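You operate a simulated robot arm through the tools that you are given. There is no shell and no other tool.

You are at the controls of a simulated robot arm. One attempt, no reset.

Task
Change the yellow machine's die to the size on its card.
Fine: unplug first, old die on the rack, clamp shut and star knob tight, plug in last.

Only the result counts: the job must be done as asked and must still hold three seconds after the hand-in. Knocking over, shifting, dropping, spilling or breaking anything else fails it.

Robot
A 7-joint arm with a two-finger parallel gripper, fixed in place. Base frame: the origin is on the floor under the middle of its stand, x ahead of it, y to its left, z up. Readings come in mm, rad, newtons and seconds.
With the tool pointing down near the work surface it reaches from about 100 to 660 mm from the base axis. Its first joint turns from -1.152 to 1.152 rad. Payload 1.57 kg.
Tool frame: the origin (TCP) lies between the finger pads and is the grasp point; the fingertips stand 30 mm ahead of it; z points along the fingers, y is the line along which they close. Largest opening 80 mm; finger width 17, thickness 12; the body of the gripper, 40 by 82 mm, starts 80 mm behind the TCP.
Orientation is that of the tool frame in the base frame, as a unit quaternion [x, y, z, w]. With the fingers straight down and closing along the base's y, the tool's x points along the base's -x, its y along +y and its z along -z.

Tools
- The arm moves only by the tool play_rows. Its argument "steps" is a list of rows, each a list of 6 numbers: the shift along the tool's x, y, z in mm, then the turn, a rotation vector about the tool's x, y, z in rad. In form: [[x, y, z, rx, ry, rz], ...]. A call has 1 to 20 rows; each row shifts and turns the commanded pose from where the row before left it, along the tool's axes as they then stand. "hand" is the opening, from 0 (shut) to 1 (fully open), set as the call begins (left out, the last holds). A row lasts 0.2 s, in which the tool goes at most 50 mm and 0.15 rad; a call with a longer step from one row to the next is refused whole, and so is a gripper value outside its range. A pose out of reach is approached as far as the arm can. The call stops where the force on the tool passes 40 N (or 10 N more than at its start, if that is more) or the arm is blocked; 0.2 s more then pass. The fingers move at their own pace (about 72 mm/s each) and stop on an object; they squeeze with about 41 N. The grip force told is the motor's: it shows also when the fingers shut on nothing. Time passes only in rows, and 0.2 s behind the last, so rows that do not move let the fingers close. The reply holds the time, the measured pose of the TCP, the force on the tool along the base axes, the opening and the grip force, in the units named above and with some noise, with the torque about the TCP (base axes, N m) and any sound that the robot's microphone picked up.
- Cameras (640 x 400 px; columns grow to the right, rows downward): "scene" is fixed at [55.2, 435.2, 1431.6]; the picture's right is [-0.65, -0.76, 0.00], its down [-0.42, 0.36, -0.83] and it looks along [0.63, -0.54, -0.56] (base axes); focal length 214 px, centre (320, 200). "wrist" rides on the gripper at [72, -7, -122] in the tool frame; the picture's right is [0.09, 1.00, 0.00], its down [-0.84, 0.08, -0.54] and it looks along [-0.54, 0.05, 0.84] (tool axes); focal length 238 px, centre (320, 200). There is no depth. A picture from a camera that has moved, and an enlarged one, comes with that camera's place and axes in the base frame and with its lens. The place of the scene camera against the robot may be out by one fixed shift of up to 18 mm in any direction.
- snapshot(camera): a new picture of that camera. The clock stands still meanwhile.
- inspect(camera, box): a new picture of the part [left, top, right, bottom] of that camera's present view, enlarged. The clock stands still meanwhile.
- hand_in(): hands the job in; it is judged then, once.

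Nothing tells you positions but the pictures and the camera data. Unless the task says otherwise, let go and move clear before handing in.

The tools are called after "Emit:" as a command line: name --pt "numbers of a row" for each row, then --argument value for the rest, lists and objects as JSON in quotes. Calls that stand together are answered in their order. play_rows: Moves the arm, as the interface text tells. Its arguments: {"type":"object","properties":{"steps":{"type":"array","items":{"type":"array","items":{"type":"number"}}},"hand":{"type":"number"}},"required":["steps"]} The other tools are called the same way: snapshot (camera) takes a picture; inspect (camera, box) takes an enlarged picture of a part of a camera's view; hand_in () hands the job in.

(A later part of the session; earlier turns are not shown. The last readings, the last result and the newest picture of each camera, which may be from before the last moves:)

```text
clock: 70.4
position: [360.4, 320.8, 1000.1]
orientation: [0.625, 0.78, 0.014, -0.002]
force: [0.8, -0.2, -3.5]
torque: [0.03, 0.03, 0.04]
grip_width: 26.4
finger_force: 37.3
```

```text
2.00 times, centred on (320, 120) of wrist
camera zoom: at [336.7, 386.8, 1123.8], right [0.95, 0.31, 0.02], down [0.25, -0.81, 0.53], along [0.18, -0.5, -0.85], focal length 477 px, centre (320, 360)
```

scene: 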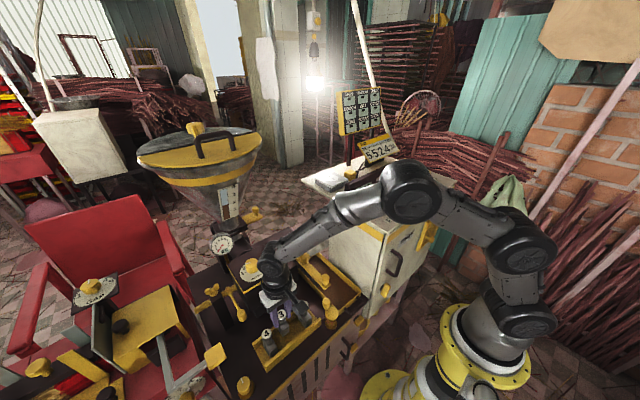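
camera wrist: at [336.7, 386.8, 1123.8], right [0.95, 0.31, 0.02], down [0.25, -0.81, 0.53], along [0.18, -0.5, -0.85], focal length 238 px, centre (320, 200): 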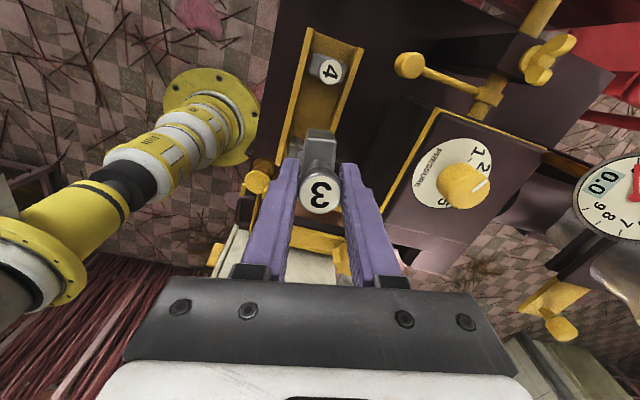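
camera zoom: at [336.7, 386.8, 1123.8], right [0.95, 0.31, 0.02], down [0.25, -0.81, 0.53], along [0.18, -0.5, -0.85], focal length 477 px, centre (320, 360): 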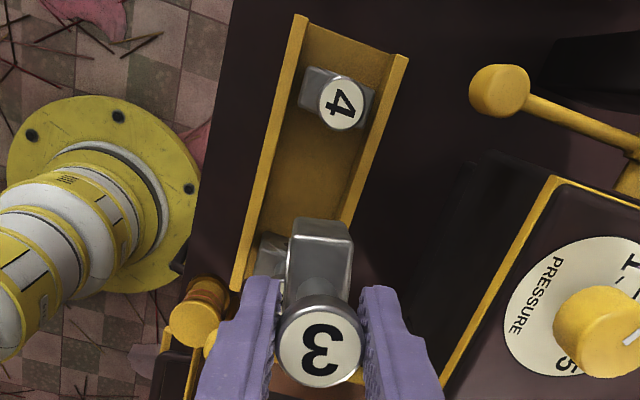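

Body length is about 41 mm, so it should fit between the rack walls (330–386). I'll restore the yaw and level the tool, recentre, and probe downward gently to see exactly where contact begins.

Emit:
play_rows --pt "0 0 0 0 0 -0.15" --pt "0 0 0 0 0 -0.15" --pt "0 0 0 0 0 -0.15" --pt "0 0 0 0 0 -0.15" --pt "0 0 0 0 0 -0.15" --pt "0 0 0 0 0 -0.15" --pt "0 0 0 0 0 -0.15" --pt "0 0 0 0 0 -0.15" --pt "0 0 0 0 0 -0.15" --pt "0 0 0 0.022 0.016 0" --pt "0 0 0 0 0 0"

Emit:
inspect --camera "wrist" --box '[200, 40, 440, 220]'

```text
clock: 72.8
position: [362.1, 321.6, 1000.8]
orientation: [-0.001, 1.0, 0.0, 0.001]
force: [0.6, -0.1, -5.1]
torque: [-0.01, -0.01, 0.0]
grip_width: 26.5
finger_force: 37.5
```

```text
2.22 times, centred on (320, 130) of wrist
camera zoom: at [290.2, 314.2, 1123.2], right [-0.1, 1.0, 0.0], down [0.84, 0.08, 0.54], along [0.54, 0.05, -0.84], focal length 530 px, centre (320, 356)
```

zoom: 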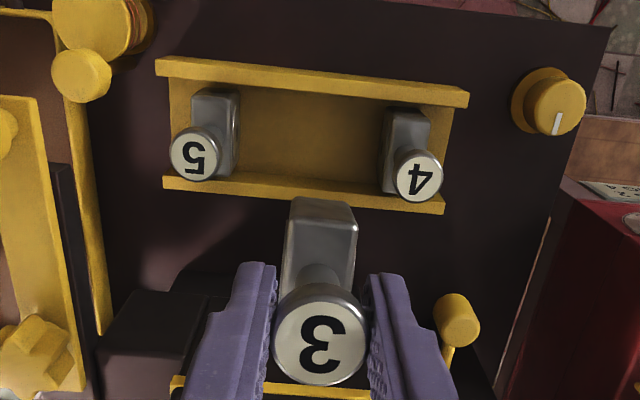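

Emit:
play_rows --pt "3 -7 0 0 0 0" --pt "0 0 40 0 0 0" --pt "0 0 40 0 0 0" --pt "0 0 30 0 0 0" --pt "0 0 15 0 0 0" --pt "0 0 0 0 0 0"

Emit:
play_rows --pt "0 0 3 0 0 0" --pt "0 0 3 0 0 0" --pt "0 0 0 0 0 0"

Emit:
play_rows --pt "0 0 2 0 0 0" --pt "0 0 2 0 0 0" --pt "0 0 0 0 0 0"

Emit:
inspect --camera "scene" --box '[270, 295, 320, 345]'

```text
clock: 74.2
position: [359.0, 314.4, 874.8]
orientation: [-0.001, 1.0, 0.0, 0.0]
force: [-0.9, 0.8, -4.7]
torque: [0.04, 0.05, -0.05]
grip_width: 26.4
finger_force: 37.4
```

```text
clock: 75.0
position: [359.2, 314.3, 868.4]
orientation: [0.0, 1.0, -0.001, 0.001]
force: [0.4, -0.1, -4.3]
torque: [0.0, 0.11, 0.02]
grip_width: 26.4
finger_force: 37.0
```

```text
clock: 75.8
position: [359.0, 314.3, 865.8]
orientation: [-0.001, 1.0, 0.0, 0.001]
force: [0.1, -0.5, -4.3]
torque: [-0.01, 0.03, 0.03]
grip_width: 26.5
finger_force: 37.9
```

```text
8.00 times, centred on (295, 320) of scene
camera zoom: at [55.2, 435.2, 1431.6], right [-0.65, -0.76, 0.0], down [-0.42, 0.36, -0.83], along [0.63, -0.54, -0.56], focal length 1716 px, centre (520, -760)
```

zoom: 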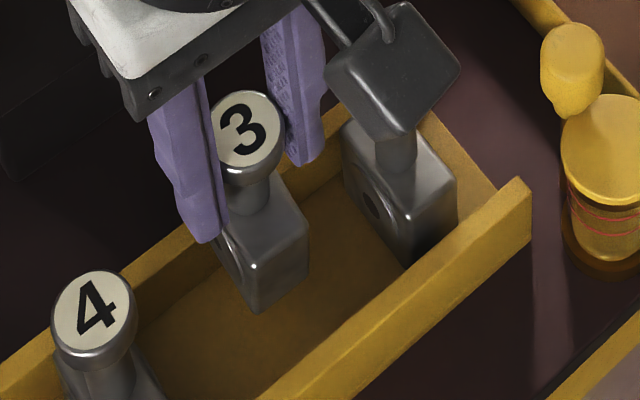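

No contact yet at 866. Continuing in small steps.

Emit:
play_rows --pt "0 0 2 0 0 0" --pt "0 0 2 0 0 0" --pt "0 0 0 0 0 0"

Emit:
play_rows --pt "0 0 1.5 0 0 0" --pt "0 0 1.5 0 0 0" --pt "0 0 0 0 0 0"

Emit:
play_rows --pt "0 0 1.5 0 0 0" --pt "0 0 1.5 0 0 0" --pt "0 0 0 0 0 0"

Emit:
play_rows --pt "0 0 1.5 0 0 0" --pt "0 0 1.5 0 0 0" --pt "0 0 0 0 0 0"

```text
clock: 76.6
position: [358.8, 314.6, 861.3]
orientation: [-0.001, 1.0, -0.001, 0.0]
force: [-0.1, 0.6, -4.0]
torque: [0.02, 0.05, -0.02]
grip_width: 26.5
finger_force: 37.0
```

```text
clock: 77.4
position: [357.9, 315.6, 856.7]
orientation: [-0.001, 1.0, 0.001, 0.001]
force: [0.2, 0.3, -4.1]
torque: [0.01, 0.04, 0.03]
grip_width: 26.4
finger_force: 37.6
```

```text
clock: 78.2
position: [357.7, 315.5, 855.9]
orientation: [-0.001, 1.0, 0.001, 0.001]
force: [-3.2, -1.8, 5.0]
torque: [-0.07, 0.01, -0.01]
grip_width: 26.3
finger_force: 37.3
```

```text
clock: 79.1
position: [358.9, 315.5, 854.9]
orientation: [0.0, 1.0, 0.002, 0.002]
force: [-2.8, -1.7, 4.4]
torque: [-0.05, 0.07, -0.06]
grip_width: 26.1
finger_force: 37.3
stopped in row 3: the force on the tool passed its limit at 41 N (the readings are from after the stop); the commanded pose is now the measured one
```

Contact starts at z≈856 again. Comparing views, the die seems to have pitched in my grip when it brushed the star earlier (bottom swung toward +x), so it now lands on the rear wall. I'll verify with close-ups.

Emit:
play_rows --pt "0 0 -3 0 0 0" --pt "0 0 -3 0 0 0" --pt "0 0 0 0 0 0"

Emit:
inspect --camera "wrist" --box '[280, 100, 360, 220]'

Emit:
inspect --camera "scene" --box '[280, 305, 315, 345]'

```text
clock: 79.9
position: [358.5, 315.8, 861.4]
orientation: [0.0, 1.0, 0.001, 0.002]
force: [0.4, -0.6, -3.5]
torque: [0.01, 0.07, 0.02]
grip_width: 26.5
finger_force: 37.4
```

```text
3.33 times, centred on (320, 160) of wrist
camera zoom: at [286.4, 308.0, 982.9], right [-0.09, 1.0, 0.0], down [0.83, 0.08, 0.55], along [0.54, 0.05, -0.84], focal length 794 px, centre (320, 333)
```

zoom: 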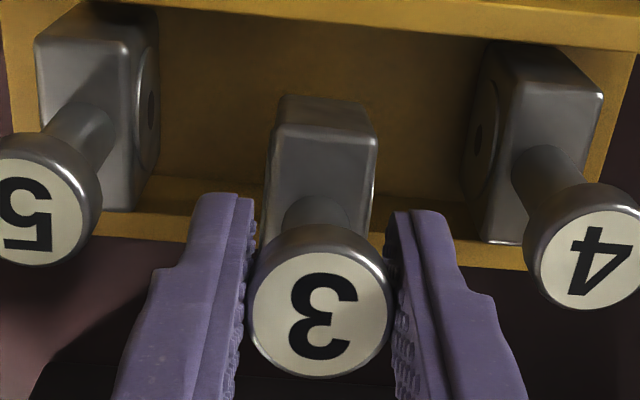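

```text
10.00 times, centred on (298, 325) of scene
camera zoom: at [55.2, 435.2, 1431.6], right [-0.65, -0.76, 0.0], down [-0.42, 0.36, -0.83], along [0.63, -0.54, -0.56], focal length 2145 px, centre (545, -1050)
```

zoom: 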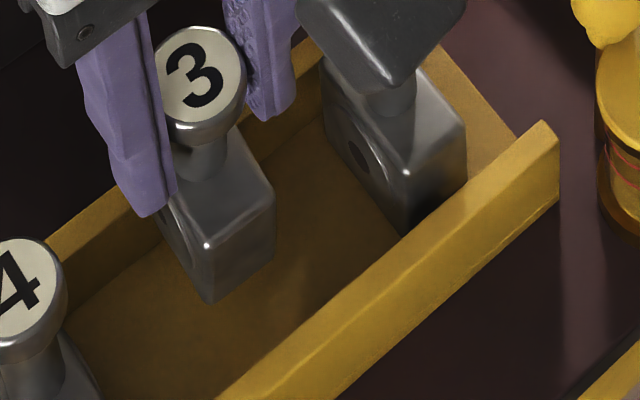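

Confirmed: the die is pitched about 7–8° in my grip (bottom toward +x), landing on the rear wall; its full height is about 105 mm. I'll raise, tilt the tool by 0.13 rad to make the die vertical, and retry.

Emit:
play_rows --pt "0 0 -10 0 0 0" --pt "0 0 -15 0 0 0" --pt "0 0 0 0 0.065 0" --pt "0 0 0 0 0.065 0" --pt "0 0 0 0 0 0"

Emit:
inspect --camera "scene" --box '[275, 290, 325, 345]'

Emit:
inspect --camera "wrist" --box '[220, 80, 420, 220]'

```text
clock: 81.1
position: [359.5, 316.0, 885.5]
orientation: [0.0, 0.998, 0.001, -0.063]
force: [-1.1, 0.4, -3.9]
torque: [0.02, -0.01, 0.02]
grip_width: 26.4
finger_force: 37.6
```

```text
7.27 times, centred on (300, 318) of scene
camera zoom: at [55.2, 435.2, 1431.6], right [-0.65, -0.76, 0.0], down [-0.42, 0.36, -0.83], along [0.63, -0.54, -0.56], focal length 1560 px, centre (466, -654)
```

zoom: 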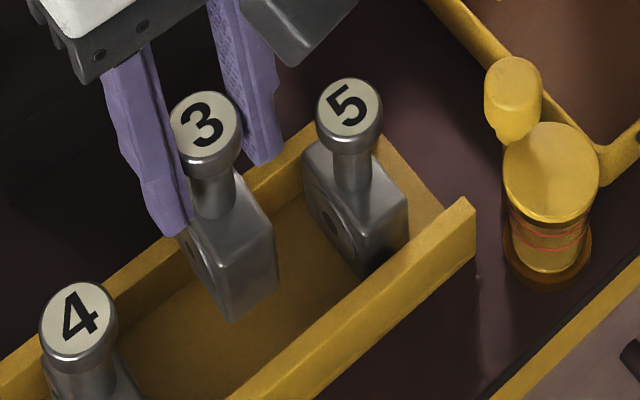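

```text
2.86 times, centred on (320, 150) of wrist
camera zoom: at [303.0, 308.4, 1017.0], right [-0.09, 1.0, 0.01], down [0.9, 0.08, 0.43], along [0.43, 0.05, -0.9], focal length 681 px, centre (320, 343)
```

zoom: 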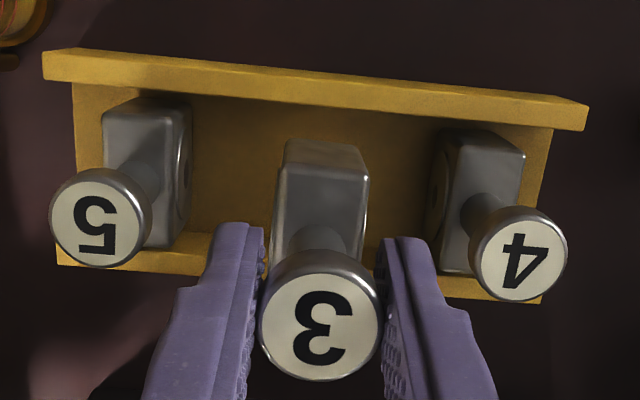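

The die now looks upright. I'll shift 4 mm toward -x for margin and lower vertically in small increments (accounting for the tool tilt).

Emit:
play_rows --pt "3.97 0 0.52 0 0 0" --pt "-1.3 0 9.92 0 0 0" --pt "-1.3 0 9.92 0 0 0" --pt "0 0 0 0 0 0"

Emit:
play_rows --pt "-0.65 0 4.96 0 0 0" --pt "-0.65 0 4.96 0 0 0" --pt "0 0 0 0 0 0"

Emit:
play_rows --pt "-0.52 0 3.97 0 0 0" --pt "-0.52 0 3.97 0 0 0" --pt "0 0 0 0 0 0"

Emit:
inspect --camera "scene" --box '[275, 290, 325, 345]'

```text
clock: 82.1
position: [354.9, 317.1, 867.1]
orientation: [-0.001, 0.998, 0.001, -0.063]
force: [-0.6, 0.1, -4.3]
torque: [0.03, -0.03, -0.02]
grip_width: 26.2
finger_force: 37.8
```

```text
clock: 82.9
position: [355.3, 315.7, 855.4]
orientation: [-0.001, 0.998, 0.002, -0.063]
force: [0.0, 0.1, -4.2]
torque: [0.0, 0.0, -0.04]
grip_width: 26.3
finger_force: 37.2
```

```text
clock: 83.7
position: [355.9, 315.7, 848.8]
orientation: [0.0, 0.998, 0.002, -0.063]
force: [0.0, 0.1, -4.7]
torque: [-0.01, 0.01, -0.01]
grip_width: 26.5
finger_force: 37.6
```

```text
7.27 times, centred on (300, 318) of scene
camera zoom: at [55.2, 435.2, 1431.6], right [-0.65, -0.76, 0.0], down [-0.42, 0.36, -0.83], along [0.63, -0.54, -0.56], focal length 1560 px, centre (466, -654)
```

zoom: 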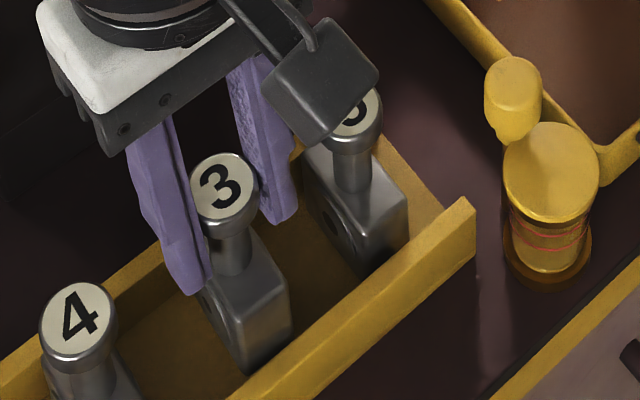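

Past the previous obstruction now (z≈849, no contact). I'll continue down to the rack floor in small steps.

Emit:
play_rows --pt "-0.52 0 3.97 0 0 0" --pt "-0.39 0 2.97 0 0 0" --pt "0 0 0 0 0 0"

Emit:
play_rows --pt "-0.26 0 1.98 0 0 0" --pt "-0.26 0 1.98 0 0 0" --pt "0 0 0 0 0 0"

Emit:
play_rows --pt "-0.26 0 1.98 0 0 0" --pt "-0.13 0 0.99 0 0 0" --pt "0 0 0 0 0 0"

Emit:
inspect --camera "scene" --box '[275, 290, 325, 345]'

```text
clock: 84.5
position: [355.5, 315.4, 842.6]
orientation: [-0.001, 0.998, 0.002, -0.063]
force: [-0.5, -0.7, -4.7]
torque: [0.02, 0.02, 0.0]
grip_width: 26.1
finger_force: 37.5
```

```text
clock: 85.3
position: [355.0, 316.7, 836.2]
orientation: [0.0, 0.998, 0.002, -0.063]
force: [-0.1, -0.4, -4.7]
torque: [-0.02, 0.03, 0.02]
grip_width: 26.2
finger_force: 37.1
```

```text
clock: 86.1
position: [355.2, 315.4, 833.4]
orientation: [-0.001, 0.998, 0.002, -0.062]
force: [0.2, -0.2, -4.5]
torque: [0.02, 0.05, -0.02]
grip_width: 26.2
finger_force: 37.5
```

```text
7.27 times, centred on (300, 318) of scene
camera zoom: at [55.2, 435.2, 1431.6], right [-0.65, -0.76, 0.0], down [-0.42, 0.36, -0.83], along [0.63, -0.54, -0.56], focal length 1560 px, centre (466, -654)
```

zoom: 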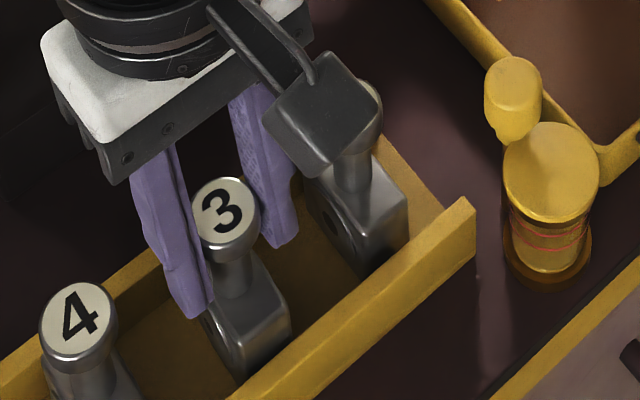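

Emit:
play_rows --pt "-0.13 0 0.99 0 0 0" --pt "-0.13 0 0.99 0 0 0" --pt "0 0 0 0 0 0"

Emit:
play_rows --pt "-0.13 0 0.99 0 0 0" --pt "-0.13 0 0.99 0 0 0" --pt "0 0 0 0 0 0"

Emit:
play_rows --pt "-0.13 0 0.99 0 0 0" --pt "-0.13 0 0.99 0 0 0" --pt "0 0 0 0 0 0"

```text
clock: 86.9
position: [354.5, 315.2, 830.4]
orientation: [-0.001, 0.998, 0.001, -0.062]
force: [0.6, -0.1, -4.1]
torque: [-0.01, 0.01, 0.02]
grip_width: 26.5
finger_force: 37.4
```

```text
clock: 87.7
position: [355.9, 316.2, 828.6]
orientation: [-0.001, 0.998, 0.002, -0.063]
force: [-0.3, -0.2, -4.2]
torque: [-0.02, 0.0, -0.02]
grip_width: 26.5
finger_force: 37.4
```

```text
clock: 88.5
position: [355.4, 315.6, 828.3]
orientation: [0.0, 0.998, 0.003, -0.062]
force: [-1.3, -1.7, 9.4]
torque: [-0.3, 0.33, 0.07]
grip_width: 26.3
finger_force: 36.9
```

Floor contact at z≈828, first at the front edge, so a slight pitch remains. I'll ease the tilt a bit more to bring the base flat, then check the torque.

Emit:
play_rows --pt "0 0 0 0 0.03 0" --pt "0 0 0 0 0.03 0" --pt "0 0 0 0 0 0"

Emit:
inspect --camera "wrist" --box '[220, 80, 420, 220]'

Emit:
inspect --camera "scene" --box '[275, 290, 325, 345]'

```text
clock: 89.3
position: [356.8, 317.0, 830.7]
orientation: [-0.001, 0.996, 0.004, -0.091]
force: [11.7, 0.8, 9.4]
torque: [-0.05, -1.17, 0.13]
grip_width: 26.7
finger_force: 37.0
```

```text
2.86 times, centred on (320, 150) of wrist
camera zoom: at [307.6, 309.0, 963.3], right [-0.09, 1.0, 0.02], down [0.92, 0.08, 0.38], along [0.38, 0.06, -0.92], focal length 681 px, centre (320, 343)
```

zoom: 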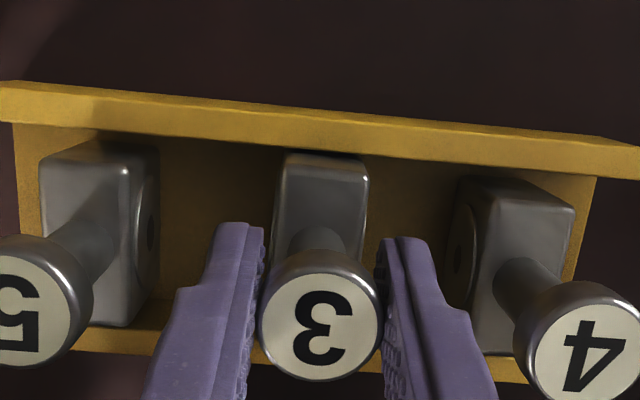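

```text
7.27 times, centred on (300, 318) of scene
camera zoom: at [55.3, 435.1, 1431.6], right [-0.65, -0.76, 0.0], down [-0.42, 0.36, -0.83], along [0.63, -0.54, -0.56], focal length 1560 px, centre (466, -654)
```

zoom: 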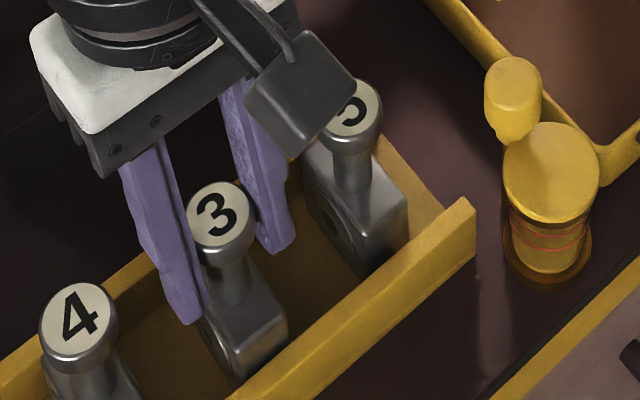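

The base now sits flat (contact centred). I'll release die 3 and rise vertically.

Emit:
play_rows --hand 0.5 --pt "0 0 0 0 0 0" --pt "0 0 0 0 0 0" --pt "0 0 0 0 0 0"

Emit:
inspect --camera "scene" --box '[275, 290, 325, 345]'

Emit:
play_rows --pt "1.8 0 -9.8 0 0 0" --pt "3.6 0 -19.6 0 0 0" --pt "5.4 0 -29.5 0 0 0" --pt "5.4 0 -29.5 0 0 0" --pt "0 0 0 0 0 0"

Emit:
snapshot --camera "wrist"

Emit:
inspect --camera "scene" --box '[250, 280, 340, 370]'

```text
clock: 90.1
position: [354.7, 317.0, 828.4]
orientation: [0.0, 0.996, 0.002, -0.093]
force: [0.3, 0.3, 0.0]
torque: [-0.03, 0.01, -0.02]
grip_width: 40.0
finger_force: 0.1
```

```text
7.27 times, centred on (300, 318) of scene
camera zoom: at [55.2, 435.2, 1431.6], right [-0.65, -0.76, 0.0], down [-0.42, 0.36, -0.83], along [0.63, -0.54, -0.56], focal length 1560 px, centre (466, -654)
```

zoom: 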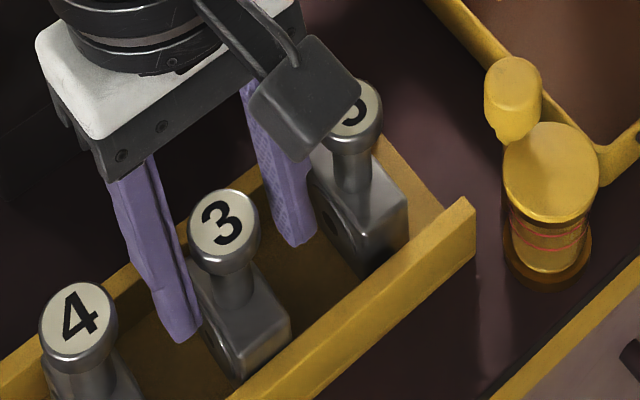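

```text
clock: 91.3
position: [352.6, 314.3, 917.8]
orientation: [0.0, 0.996, 0.001, -0.093]
force: [0.7, 0.1, 0.5]
torque: [0.0, -0.03, 0.01]
grip_width: 40.0
finger_force: 0.1
```

```text
taken
camera wrist: at [305.2, 306.8, 1051.4], right [-0.09, 1.0, 0.02], down [0.92, 0.08, 0.38], along [0.37, 0.05, -0.93], focal length 238 px, centre (320, 200)
```

wrist: 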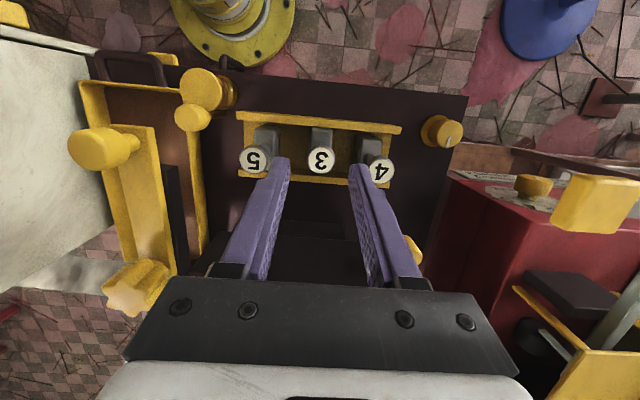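

```text
4.44 times, centred on (295, 325) of scene
camera zoom: at [55.2, 435.2, 1431.6], right [-0.65, -0.76, 0.0], down [-0.42, 0.36, -0.83], along [0.63, -0.54, -0.56], focal length 953 px, centre (431, -356)
```

zoom: 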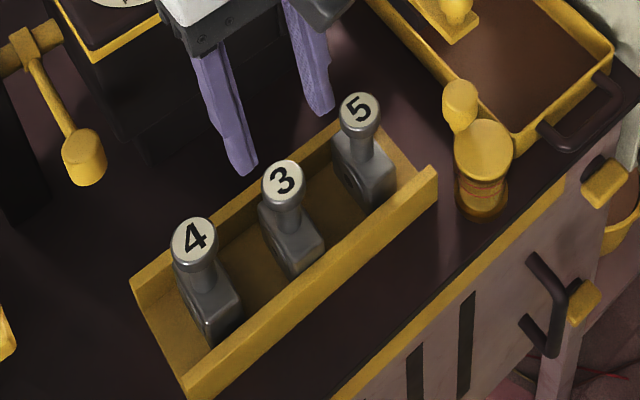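

Die 3 now stands upright on the rack between 4 and 5. Next I'll level the tool and move over die 5.

Emit:
play_rows --pt "0 0 0 0 -0.093 0" --pt "0 0 0 0 -0.093 0" --pt "-2 -30 0 0 0 0" --pt "-3 -28.5 0 0 0 0" --pt "0 0 0 0 0 0"

Emit:
inspect --camera "wrist" --box '[220, 80, 420, 220]'

Emit:
snapshot --camera "wrist"

```text
clock: 92.5
position: [359.3, 256.6, 919.2]
orientation: [0.0, 1.0, 0.002, 0.0]
force: [1.3, 0.9, 1.3]
torque: [0.02, 0.02, 0.02]
grip_width: 40.1
finger_force: 0.1
```

```text
2.86 times, centred on (320, 150) of wrist
camera zoom: at [287.9, 248.8, 1041.2], right [-0.09, 1.0, 0.0], down [0.84, 0.08, 0.54], along [0.54, 0.05, -0.84], focal length 681 px, centre (320, 343)
```

zoom: 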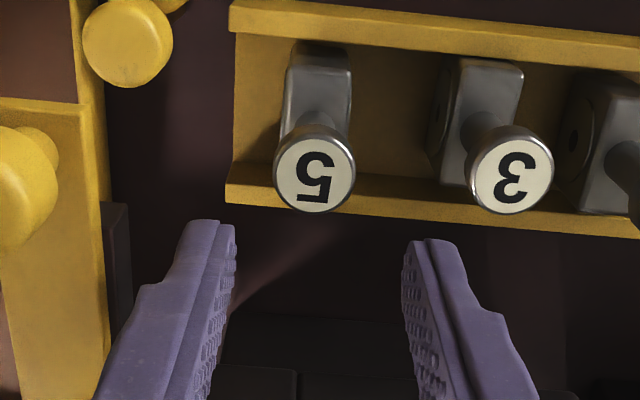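

```text
taken
camera wrist: at [287.9, 248.8, 1041.2], right [-0.09, 1.0, 0.0], down [0.84, 0.08, 0.54], along [0.54, 0.05, -0.84], focal length 238 px, centre (320, 200)
```

wrist: 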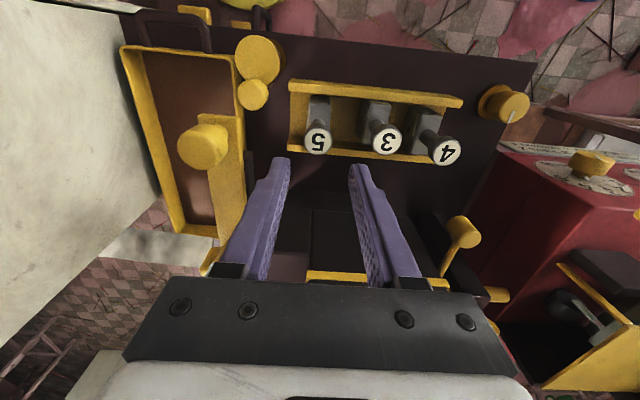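

Emit:
play_rows --pt "0.5 -2.2 25 0 0 0" --pt "0 0 25 0 0 0" --pt "0 0 15 0 0 0" --pt "0 0 0 0 0 0"

Emit:
inspect --camera "wrist" --box '[240, 110, 400, 230]'

Emit:
inspect --camera "scene" --box '[270, 250, 350, 345]'

```text
clock: 93.5
position: [360.7, 254.7, 852.1]
orientation: [-0.001, 1.0, 0.001, 0.0]
force: [0.0, 0.1, -0.4]
torque: [0.05, 0.0, 0.01]
grip_width: 40.0
finger_force: 0.1
```

```text
3.33 times, centred on (320, 170) of wrist
camera zoom: at [289.3, 247.2, 974.1], right [-0.09, 1.0, 0.0], down [0.84, 0.08, 0.54], along [0.54, 0.05, -0.84], focal length 794 px, centre (320, 300)
```

zoom: 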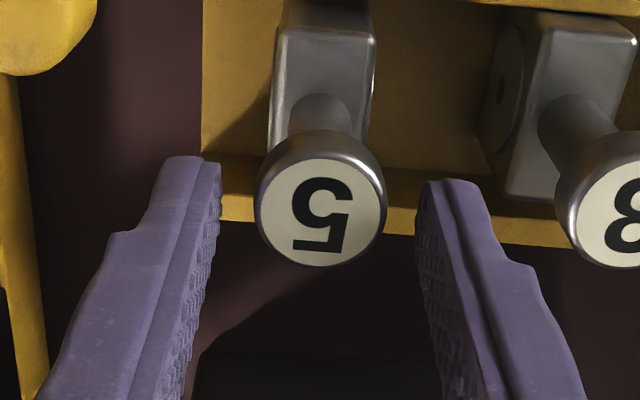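

```text
4.21 times, centred on (310, 298) of scene
camera zoom: at [55.2, 435.2, 1431.6], right [-0.65, -0.76, 0.0], down [-0.42, 0.36, -0.83], along [0.63, -0.54, -0.56], focal length 903 px, centre (362, -210)
```

zoom: 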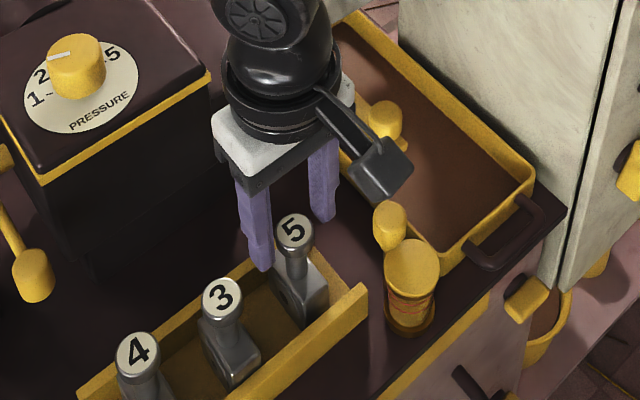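

Emit:
play_rows --pt "2 -0.5 12 0 0 0" --pt "0 0 11 0 0 0" --pt "0 0 0 0 0 0"

Emit:
inspect --camera "wrist" --box '[240, 110, 400, 230]'

```text
clock: 94.3
position: [357.8, 252.8, 829.0]
orientation: [0.0, 1.0, 0.001, -0.001]
force: [0.5, -0.4, 0.3]
torque: [-0.02, 0.02, 0.01]
grip_width: 39.9
finger_force: 0.1
```

```text
3.33 times, centred on (320, 170) of wrist
camera zoom: at [285.3, 245.7, 952.1], right [-0.09, 1.0, 0.0], down [0.84, 0.08, 0.54], along [0.54, 0.05, -0.84], focal length 794 px, centre (320, 300)
```

zoom: 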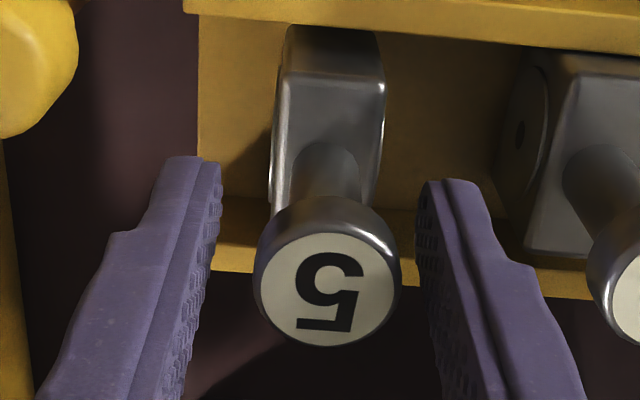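

Emit:
play_rows --pt "-2.2 1 0 0 0 0" --pt "0 0 0 0 0 0"

Emit:
inspect --camera "wrist" --box '[240, 110, 400, 230]'

```text
clock: 94.9
position: [358.8, 254.9, 830.5]
orientation: [-0.001, 1.0, 0.002, 0.0]
force: [0.0, -0.1, 0.4]
torque: [0.03, 0.04, -0.01]
grip_width: 39.7
finger_force: 0.1
```

```text
3.33 times, centred on (320, 170) of wrist
camera zoom: at [287.2, 247.2, 952.6], right [-0.09, 1.0, 0.0], down [0.84, 0.08, 0.54], along [0.54, 0.05, -0.84], focal length 794 px, centre (320, 300)
```

zoom: 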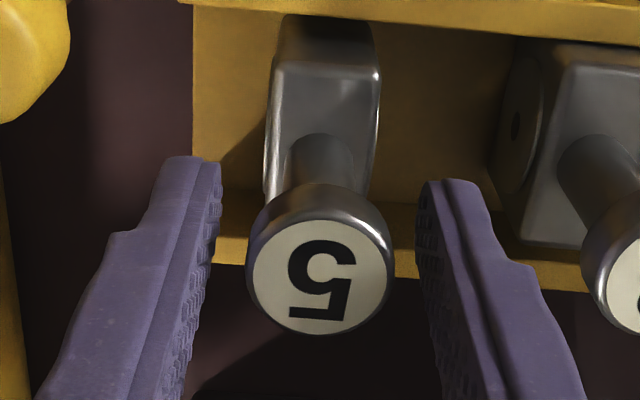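

Cap 5 is now at the same place in my view as cap 3 was at its grip. Closing on die 5.

Emit:
play_rows --hand 0.0 --pt "0 0 0 0 0 0" --pt "0 0 0 0 0 0" --pt "0 0 0 0 0 0" --pt "0 0 0 0 0 0"

Emit:
inspect --camera "wrist" --box '[240, 110, 400, 230]'

```text
clock: 95.9
position: [359.1, 254.4, 829.5]
orientation: [-0.001, 1.0, 0.002, 0.0]
force: [0.3, 0.3, 1.0]
torque: [-0.05, -0.03, 0.02]
grip_width: 26.4
finger_force: 37.0
```

```text
3.33 times, centred on (320, 170) of wrist
camera zoom: at [287.2, 247.2, 952.6], right [-0.09, 1.0, 0.0], down [0.84, 0.08, 0.54], along [0.54, 0.05, -0.84], focal length 794 px, centre (320, 300)
```

zoom: 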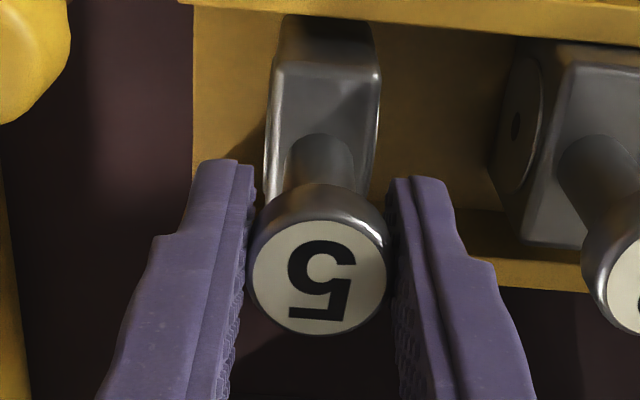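

Die 5 gripped cleanly. I'll lift it straight up to travel height (bottom well above the star knob).

Emit:
play_rows --pt "0 0 -5 0 0 0" --pt "0 0 -10 0 0 0" --pt "0 0 -25 0 0 0" --pt "0 0 -40 0 0 0" --pt "0 0 -45 0 0 0" --pt "0 0 -45 0 0 0" --pt "0 0 -42 0 0 0" --pt "0 0 0 0 0 0"

Emit:
snapshot --camera "wrist"

Emit:
inspect --camera "wrist" --box '[240, 80, 400, 230]'

Emit:
inspect --camera "scene" --box '[240, 210, 350, 350]'

```text
clock: 97.7
position: [356.1, 254.1, 1044.2]
orientation: [-0.001, 1.0, 0.002, 0.0]
force: [0.1, -0.3, -4.3]
torque: [0.03, -0.03, -0.01]
grip_width: 26.1
finger_force: 37.5
```

```text
taken
camera wrist: at [284.6, 247.6, 1168.0], right [-0.09, 1.0, 0.0], down [0.84, 0.08, 0.54], along [0.54, 0.05, -0.84], focal length 238 px, centre (320, 200)
```

wrist: 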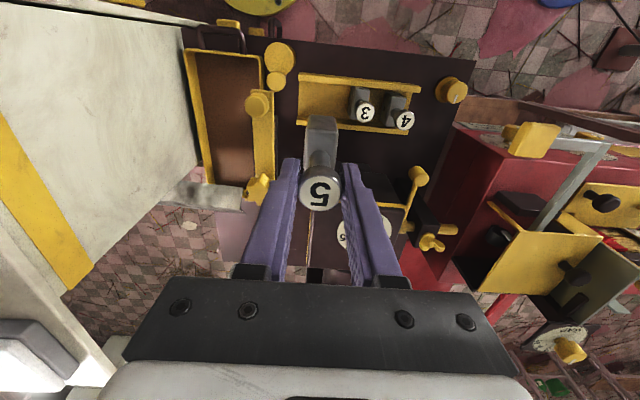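

```text
2.67 times, centred on (320, 155) of wrist
camera zoom: at [284.6, 247.6, 1168.0], right [-0.09, 1.0, 0.0], down [0.84, 0.08, 0.54], along [0.54, 0.05, -0.84], focal length 636 px, centre (320, 320)
```

zoom: 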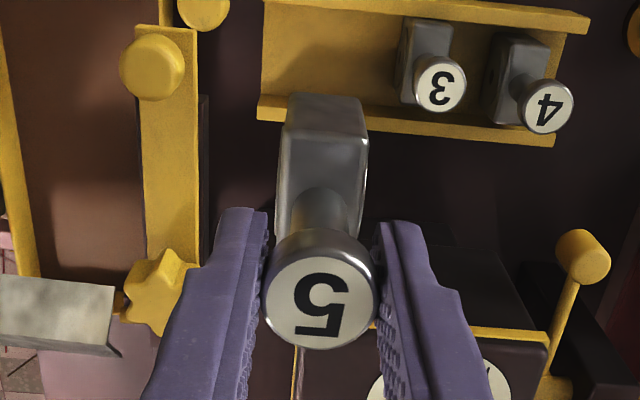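

```text
2.86 times, centred on (295, 280) of scene
camera zoom: at [55.2, 435.2, 1431.6], right [-0.65, -0.76, 0.0], down [-0.42, 0.36, -0.83], along [0.63, -0.54, -0.56], focal length 613 px, centre (391, -29)
```

zoom: 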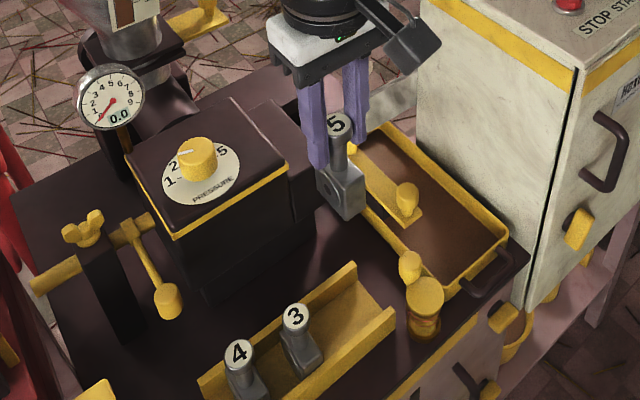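

Die 5 hangs just as die 3 did when upright. I'll carry it toward the slot, stopping short of the hopper.

Emit:
play_rows --pt "-42 -19 0 0 0 0" --pt "-42 -19 0 0 0 0" --pt "-42 -20 0 0 0 0" --pt "0 0 0 0 0 0"

Emit:
snapshot --camera "wrist"

Emit:
inspect --camera "wrist" --box '[240, 80, 400, 230]'

Emit:
snapshot --camera "scene"

```text
clock: 98.7
position: [487.2, 195.0, 1043.1]
orientation: [-0.002, 1.0, 0.002, 0.0]
force: [0.0, -0.5, -3.8]
torque: [0.0, 0.0, 0.01]
grip_width: 26.5
finger_force: 37.4
```

```text
taken
camera wrist: at [415.0, 186.9, 1166.3], right [-0.09, 1.0, 0.0], down [0.84, 0.08, 0.54], along [0.54, 0.05, -0.84], focal length 238 px, centre (320, 200)
```

wrist: 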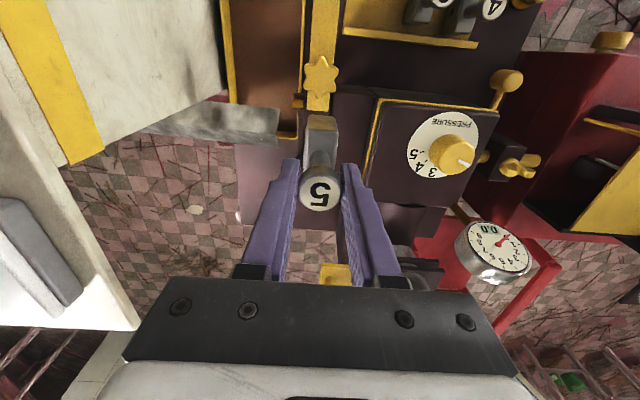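

```text
2.67 times, centred on (320, 155) of wrist
camera zoom: at [415.0, 186.9, 1166.3], right [-0.09, 1.0, 0.0], down [0.84, 0.08, 0.54], along [0.54, 0.05, -0.84], focal length 636 px, centre (320, 320)
```

zoom: 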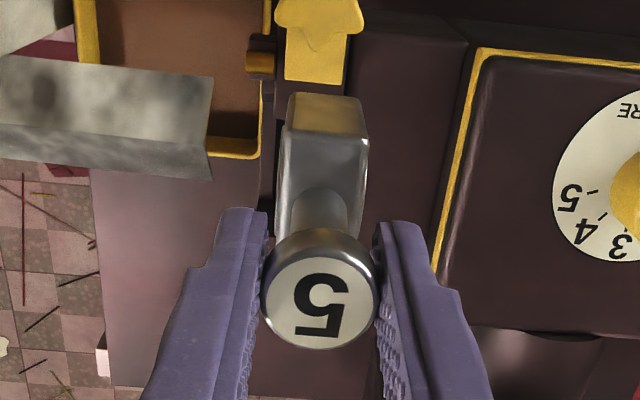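

```text
taken
```

scene: 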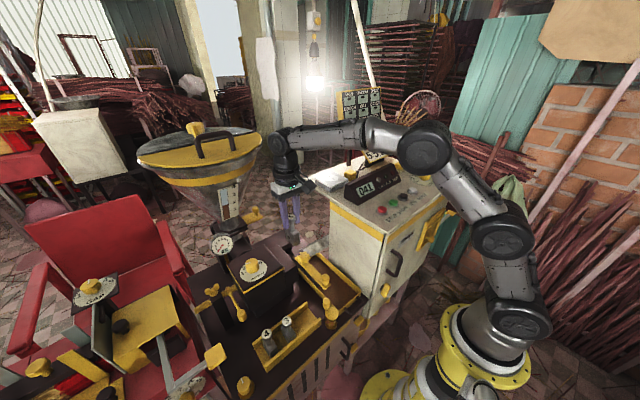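

Clear so far. I'll ease down and forward to above the slot, then average several pose readings for alignment.

Emit:
play_rows --pt "-8 -1.5 12 0 0 0" --pt "-8 -1.5 12 0 0 0" --pt "-8 0 8 0 0 0" --pt "-8 0 0 0 0 0" --pt "0 0 0 0 0 0"

Emit:
play_rows --pt "0 0 0 0 0 0"

Emit:
play_rows --pt "0 0 0 0 0 0"

Emit:
inspect --camera "wrist" --box '[240, 80, 400, 230]'

Emit:
inspect --camera "scene" --box '[270, 210, 340, 280]'

```text
clock: 99.9
position: [519.4, 193.1, 1009.0]
orientation: [0.0, 1.0, 0.001, 0.0]
force: [0.1, 0.0, -4.4]
torque: [0.0, 0.01, 0.0]
grip_width: 26.5
finger_force: 37.8
```

```text
clock: 100.3
position: [519.5, 192.7, 1009.9]
orientation: [-0.001, 1.0, 0.001, 0.0]
force: [0.0, -0.3, -4.1]
torque: [-0.01, 0.01, -0.05]
grip_width: 26.2
finger_force: 37.3
```

```text
clock: 100.7
position: [519.1, 193.3, 1009.2]
orientation: [-0.001, 1.0, 0.002, 0.0]
force: [0.7, -0.3, -4.6]
torque: [0.0, 0.05, 0.02]
grip_width: 26.3
finger_force: 37.0
```

```text
2.67 times, centred on (320, 155) of wrist
camera zoom: at [446.7, 184.9, 1131.9], right [-0.09, 1.0, 0.0], down [0.84, 0.08, 0.54], along [0.54, 0.05, -0.84], focal length 636 px, centre (320, 320)
```

zoom: 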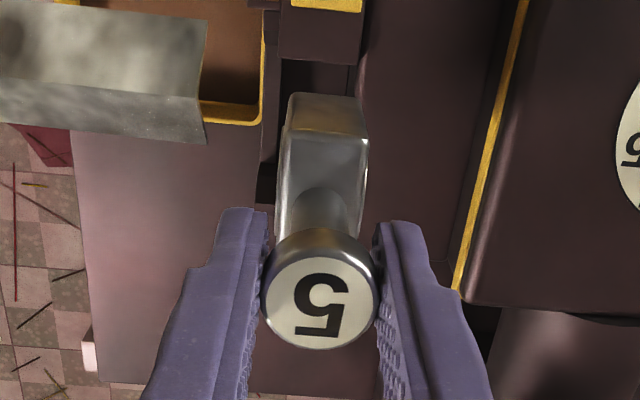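

```text
5.71 times, centred on (305, 245) of scene
camera zoom: at [55.2, 435.2, 1431.6], right [-0.65, -0.76, 0.0], down [-0.42, 0.36, -0.83], along [0.63, -0.54, -0.56], focal length 1226 px, centre (406, -57)
```

zoom: 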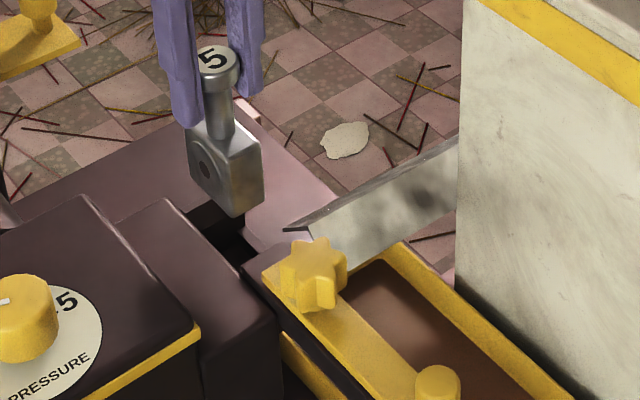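

Averages: TCP (519.3, 193.0), versus (519.2, 191.4) when die 3 was seated. I'll correct by -1.7 mm in y and start lowering in small steps while monitoring force.

Emit:
play_rows --pt "0.4 -1.7 5 0 0 0" --pt "0 0 5 0 0 0" --pt "0 0 4 0 0 0" --pt "0 0 0 0 0 0"

Emit:
play_rows --pt "0 0 2 0 0 0" --pt "0 0 2 0 0 0" --pt "0 0 0 0 0 0"

Emit:
play_rows --pt "0 0 2 0 0 0" --pt "0 0 2 0 0 0" --pt "0 0 0 0 0 0"

Emit:
inspect --camera "wrist" --box '[260, 80, 380, 180]'

Emit:
inspect --camera "scene" --box '[280, 215, 325, 270]'

```text
clock: 101.7
position: [518.5, 192.0, 994.7]
orientation: [-0.001, 1.0, 0.002, -0.001]
force: [-0.4, 0.4, -2.9]
torque: [-0.02, 0.05, 0.0]
grip_width: 26.4
finger_force: 37.5
```

```text
clock: 102.5
position: [517.8, 193.8, 990.4]
orientation: [-0.001, 1.0, 0.003, 0.0]
force: [1.1, -0.2, -4.8]
torque: [-0.05, 0.0, 0.0]
grip_width: 26.2
finger_force: 36.9
```

```text
clock: 103.3
position: [518.1, 192.0, 987.6]
orientation: [-0.001, 1.0, 0.002, 0.0]
force: [-0.7, -0.1, -4.3]
torque: [-0.01, -0.03, 0.01]
grip_width: 26.5
finger_force: 37.4
```

```text
4.00 times, centred on (320, 130) of wrist
camera zoom: at [446.6, 184.5, 1109.9], right [-0.09, 1.0, 0.0], down [0.84, 0.08, 0.54], along [0.54, 0.05, -0.84], focal length 953 px, centre (320, 480)
```

zoom: 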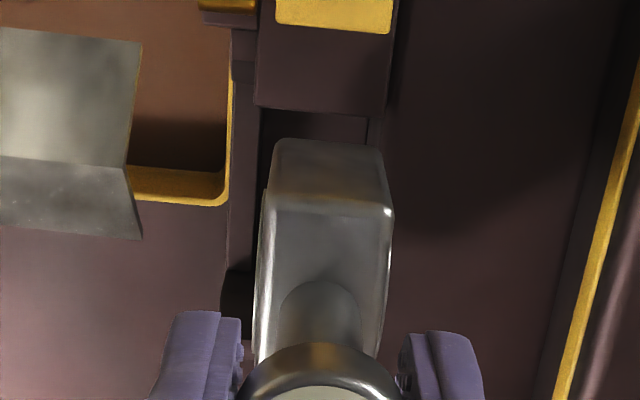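

```text
7.27 times, centred on (302, 242) of scene
camera zoom: at [55.2, 435.2, 1431.6], right [-0.65, -0.76, 0.0], down [-0.42, 0.36, -0.83], along [0.63, -0.54, -0.56], focal length 1560 px, centre (447, -109)
```

zoom: 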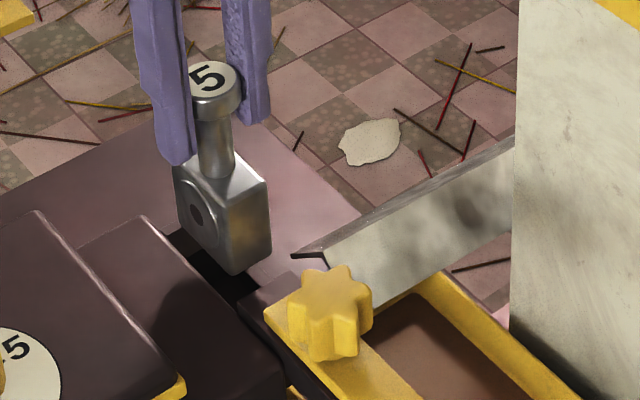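

Comparing the slot edges and the die's front face, the die looks 2–3 mm too far toward +y. I'll zoom in to measure before lowering further.

Emit:
inspect --camera "wrist" --box '[290, 90, 350, 135]'

Emit:
inspect --camera "scene" --box '[285, 235, 320, 265]'

```text
8.89 times, centred on (320, 112) of wrist
camera zoom: at [446.6, 184.5, 1109.9], right [-0.09, 1.0, 0.0], down [0.84, 0.08, 0.54], along [0.54, 0.05, -0.84], focal length 2119 px, centre (320, 978)
```

zoom: 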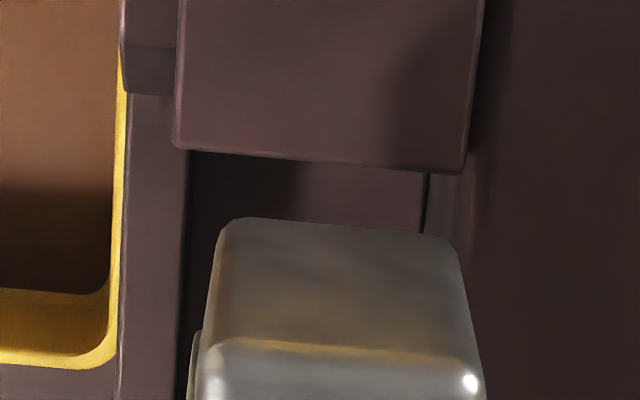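

```text
13.33 times, centred on (302, 250) of scene
camera zoom: at [55.2, 435.2, 1431.6], right [-0.65, -0.76, 0.0], down [-0.42, 0.36, -0.83], along [0.63, -0.54, -0.56], focal length 2860 px, centre (553, -467)
```

zoom: 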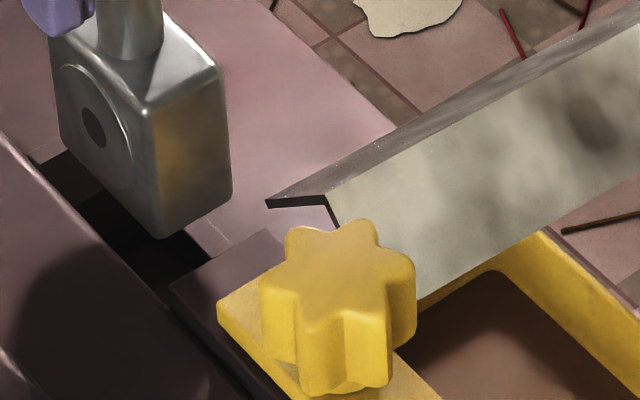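

The slot spans y≈176–202 (centre about 189) while the die centre is at 192. I'll shift -2.6 mm in y and +0.7 mm in x and recheck.

Emit:
play_rows --pt "-0.7 -2.6 0 0 0 0" --pt "0 0 0 0 0 0"

Emit:
inspect --camera "wrist" --box '[290, 90, 350, 135]'

```text
clock: 103.9
position: [519.4, 189.5, 986.9]
orientation: [-0.001, 1.0, 0.002, 0.0]
force: [0.4, -0.6, -4.4]
torque: [-0.03, 0.01, -0.03]
grip_width: 26.3
finger_force: 37.1
```

```text
8.89 times, centred on (320, 112) of wrist
camera zoom: at [447.1, 181.7, 1109.3], right [-0.09, 1.0, 0.0], down [0.84, 0.08, 0.54], along [0.54, 0.05, -0.84], focal length 2119 px, centre (320, 978)
```

zoom: 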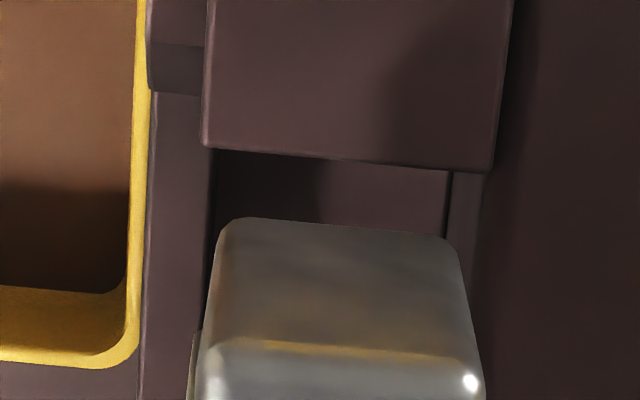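

Nearly centred now. I'll lower 14 mm more (still above the slot mouth) and recheck at close range.

Emit:
play_rows --pt "0 -0.2 5 0 0 0" --pt "0 0 5 0 0 0" --pt "0 0 4 0 0 0" --pt "0 0 0 0 0 0"

Emit:
inspect --camera "wrist" --box '[290, 90, 350, 135]'

Emit:
inspect --camera "scene" --box '[285, 235, 320, 265]'

```text
clock: 104.9
position: [517.6, 189.2, 972.5]
orientation: [0.0, 1.0, 0.003, 0.0]
force: [0.3, -0.6, -4.0]
torque: [0.0, -0.02, -0.01]
grip_width: 26.1
finger_force: 37.6
```

```text
8.89 times, centred on (320, 112) of wrist
camera zoom: at [445.9, 181.6, 1095.5], right [-0.09, 1.0, 0.0], down [0.84, 0.08, 0.54], along [0.54, 0.05, -0.84], focal length 2119 px, centre (320, 978)
```

zoom: 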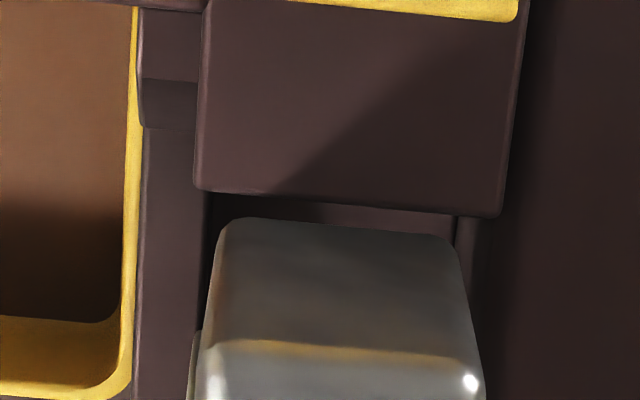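

```text
13.33 times, centred on (302, 250) of scene
camera zoom: at [55.2, 435.2, 1431.6], right [-0.65, -0.76, 0.0], down [-0.42, 0.36, -0.83], along [0.63, -0.54, -0.56], focal length 2860 px, centre (553, -467)
```

zoom: 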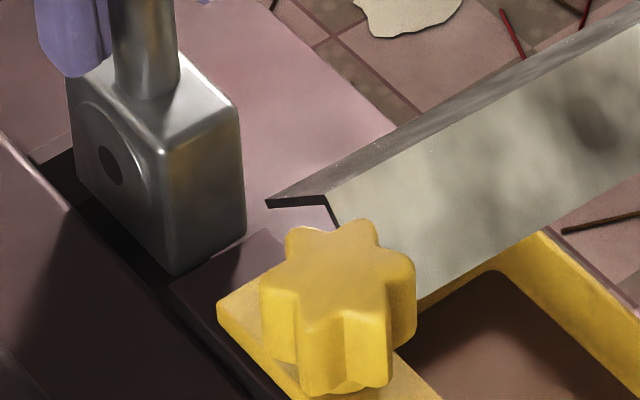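

Emit:
play_rows --pt "-1 -0.4 3 0 0 0" --pt "0 0 3 0 0 0" --pt "0 0 0 0 0 0"

Emit:
play_rows --pt "0 0 2 0 0 0" --pt "0 0 2 0 0 0" --pt "0 0 0 0 0 0"

Emit:
inspect --camera "wrist" --box '[290, 90, 350, 135]'

```text
clock: 105.7
position: [518.7, 188.5, 966.6]
orientation: [-0.002, 1.0, 0.002, 0.0]
force: [0.7, -0.2, -4.9]
torque: [0.0, -0.04, -0.03]
grip_width: 26.0
finger_force: 36.7
```

```text
clock: 106.5
position: [518.1, 189.2, 962.8]
orientation: [-0.001, 1.0, 0.001, 0.0]
force: [-0.2, 0.1, -3.6]
torque: [0.0, 0.02, 0.0]
grip_width: 26.1
finger_force: 38.0
```

```text
8.89 times, centred on (320, 112) of wrist
camera zoom: at [446.9, 181.8, 1086.1], right [-0.09, 1.0, 0.0], down [0.84, 0.08, 0.54], along [0.54, 0.05, -0.84], focal length 2119 px, centre (320, 978)
```

zoom: 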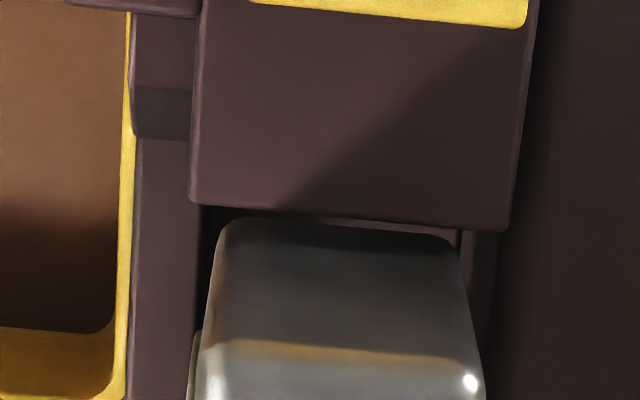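

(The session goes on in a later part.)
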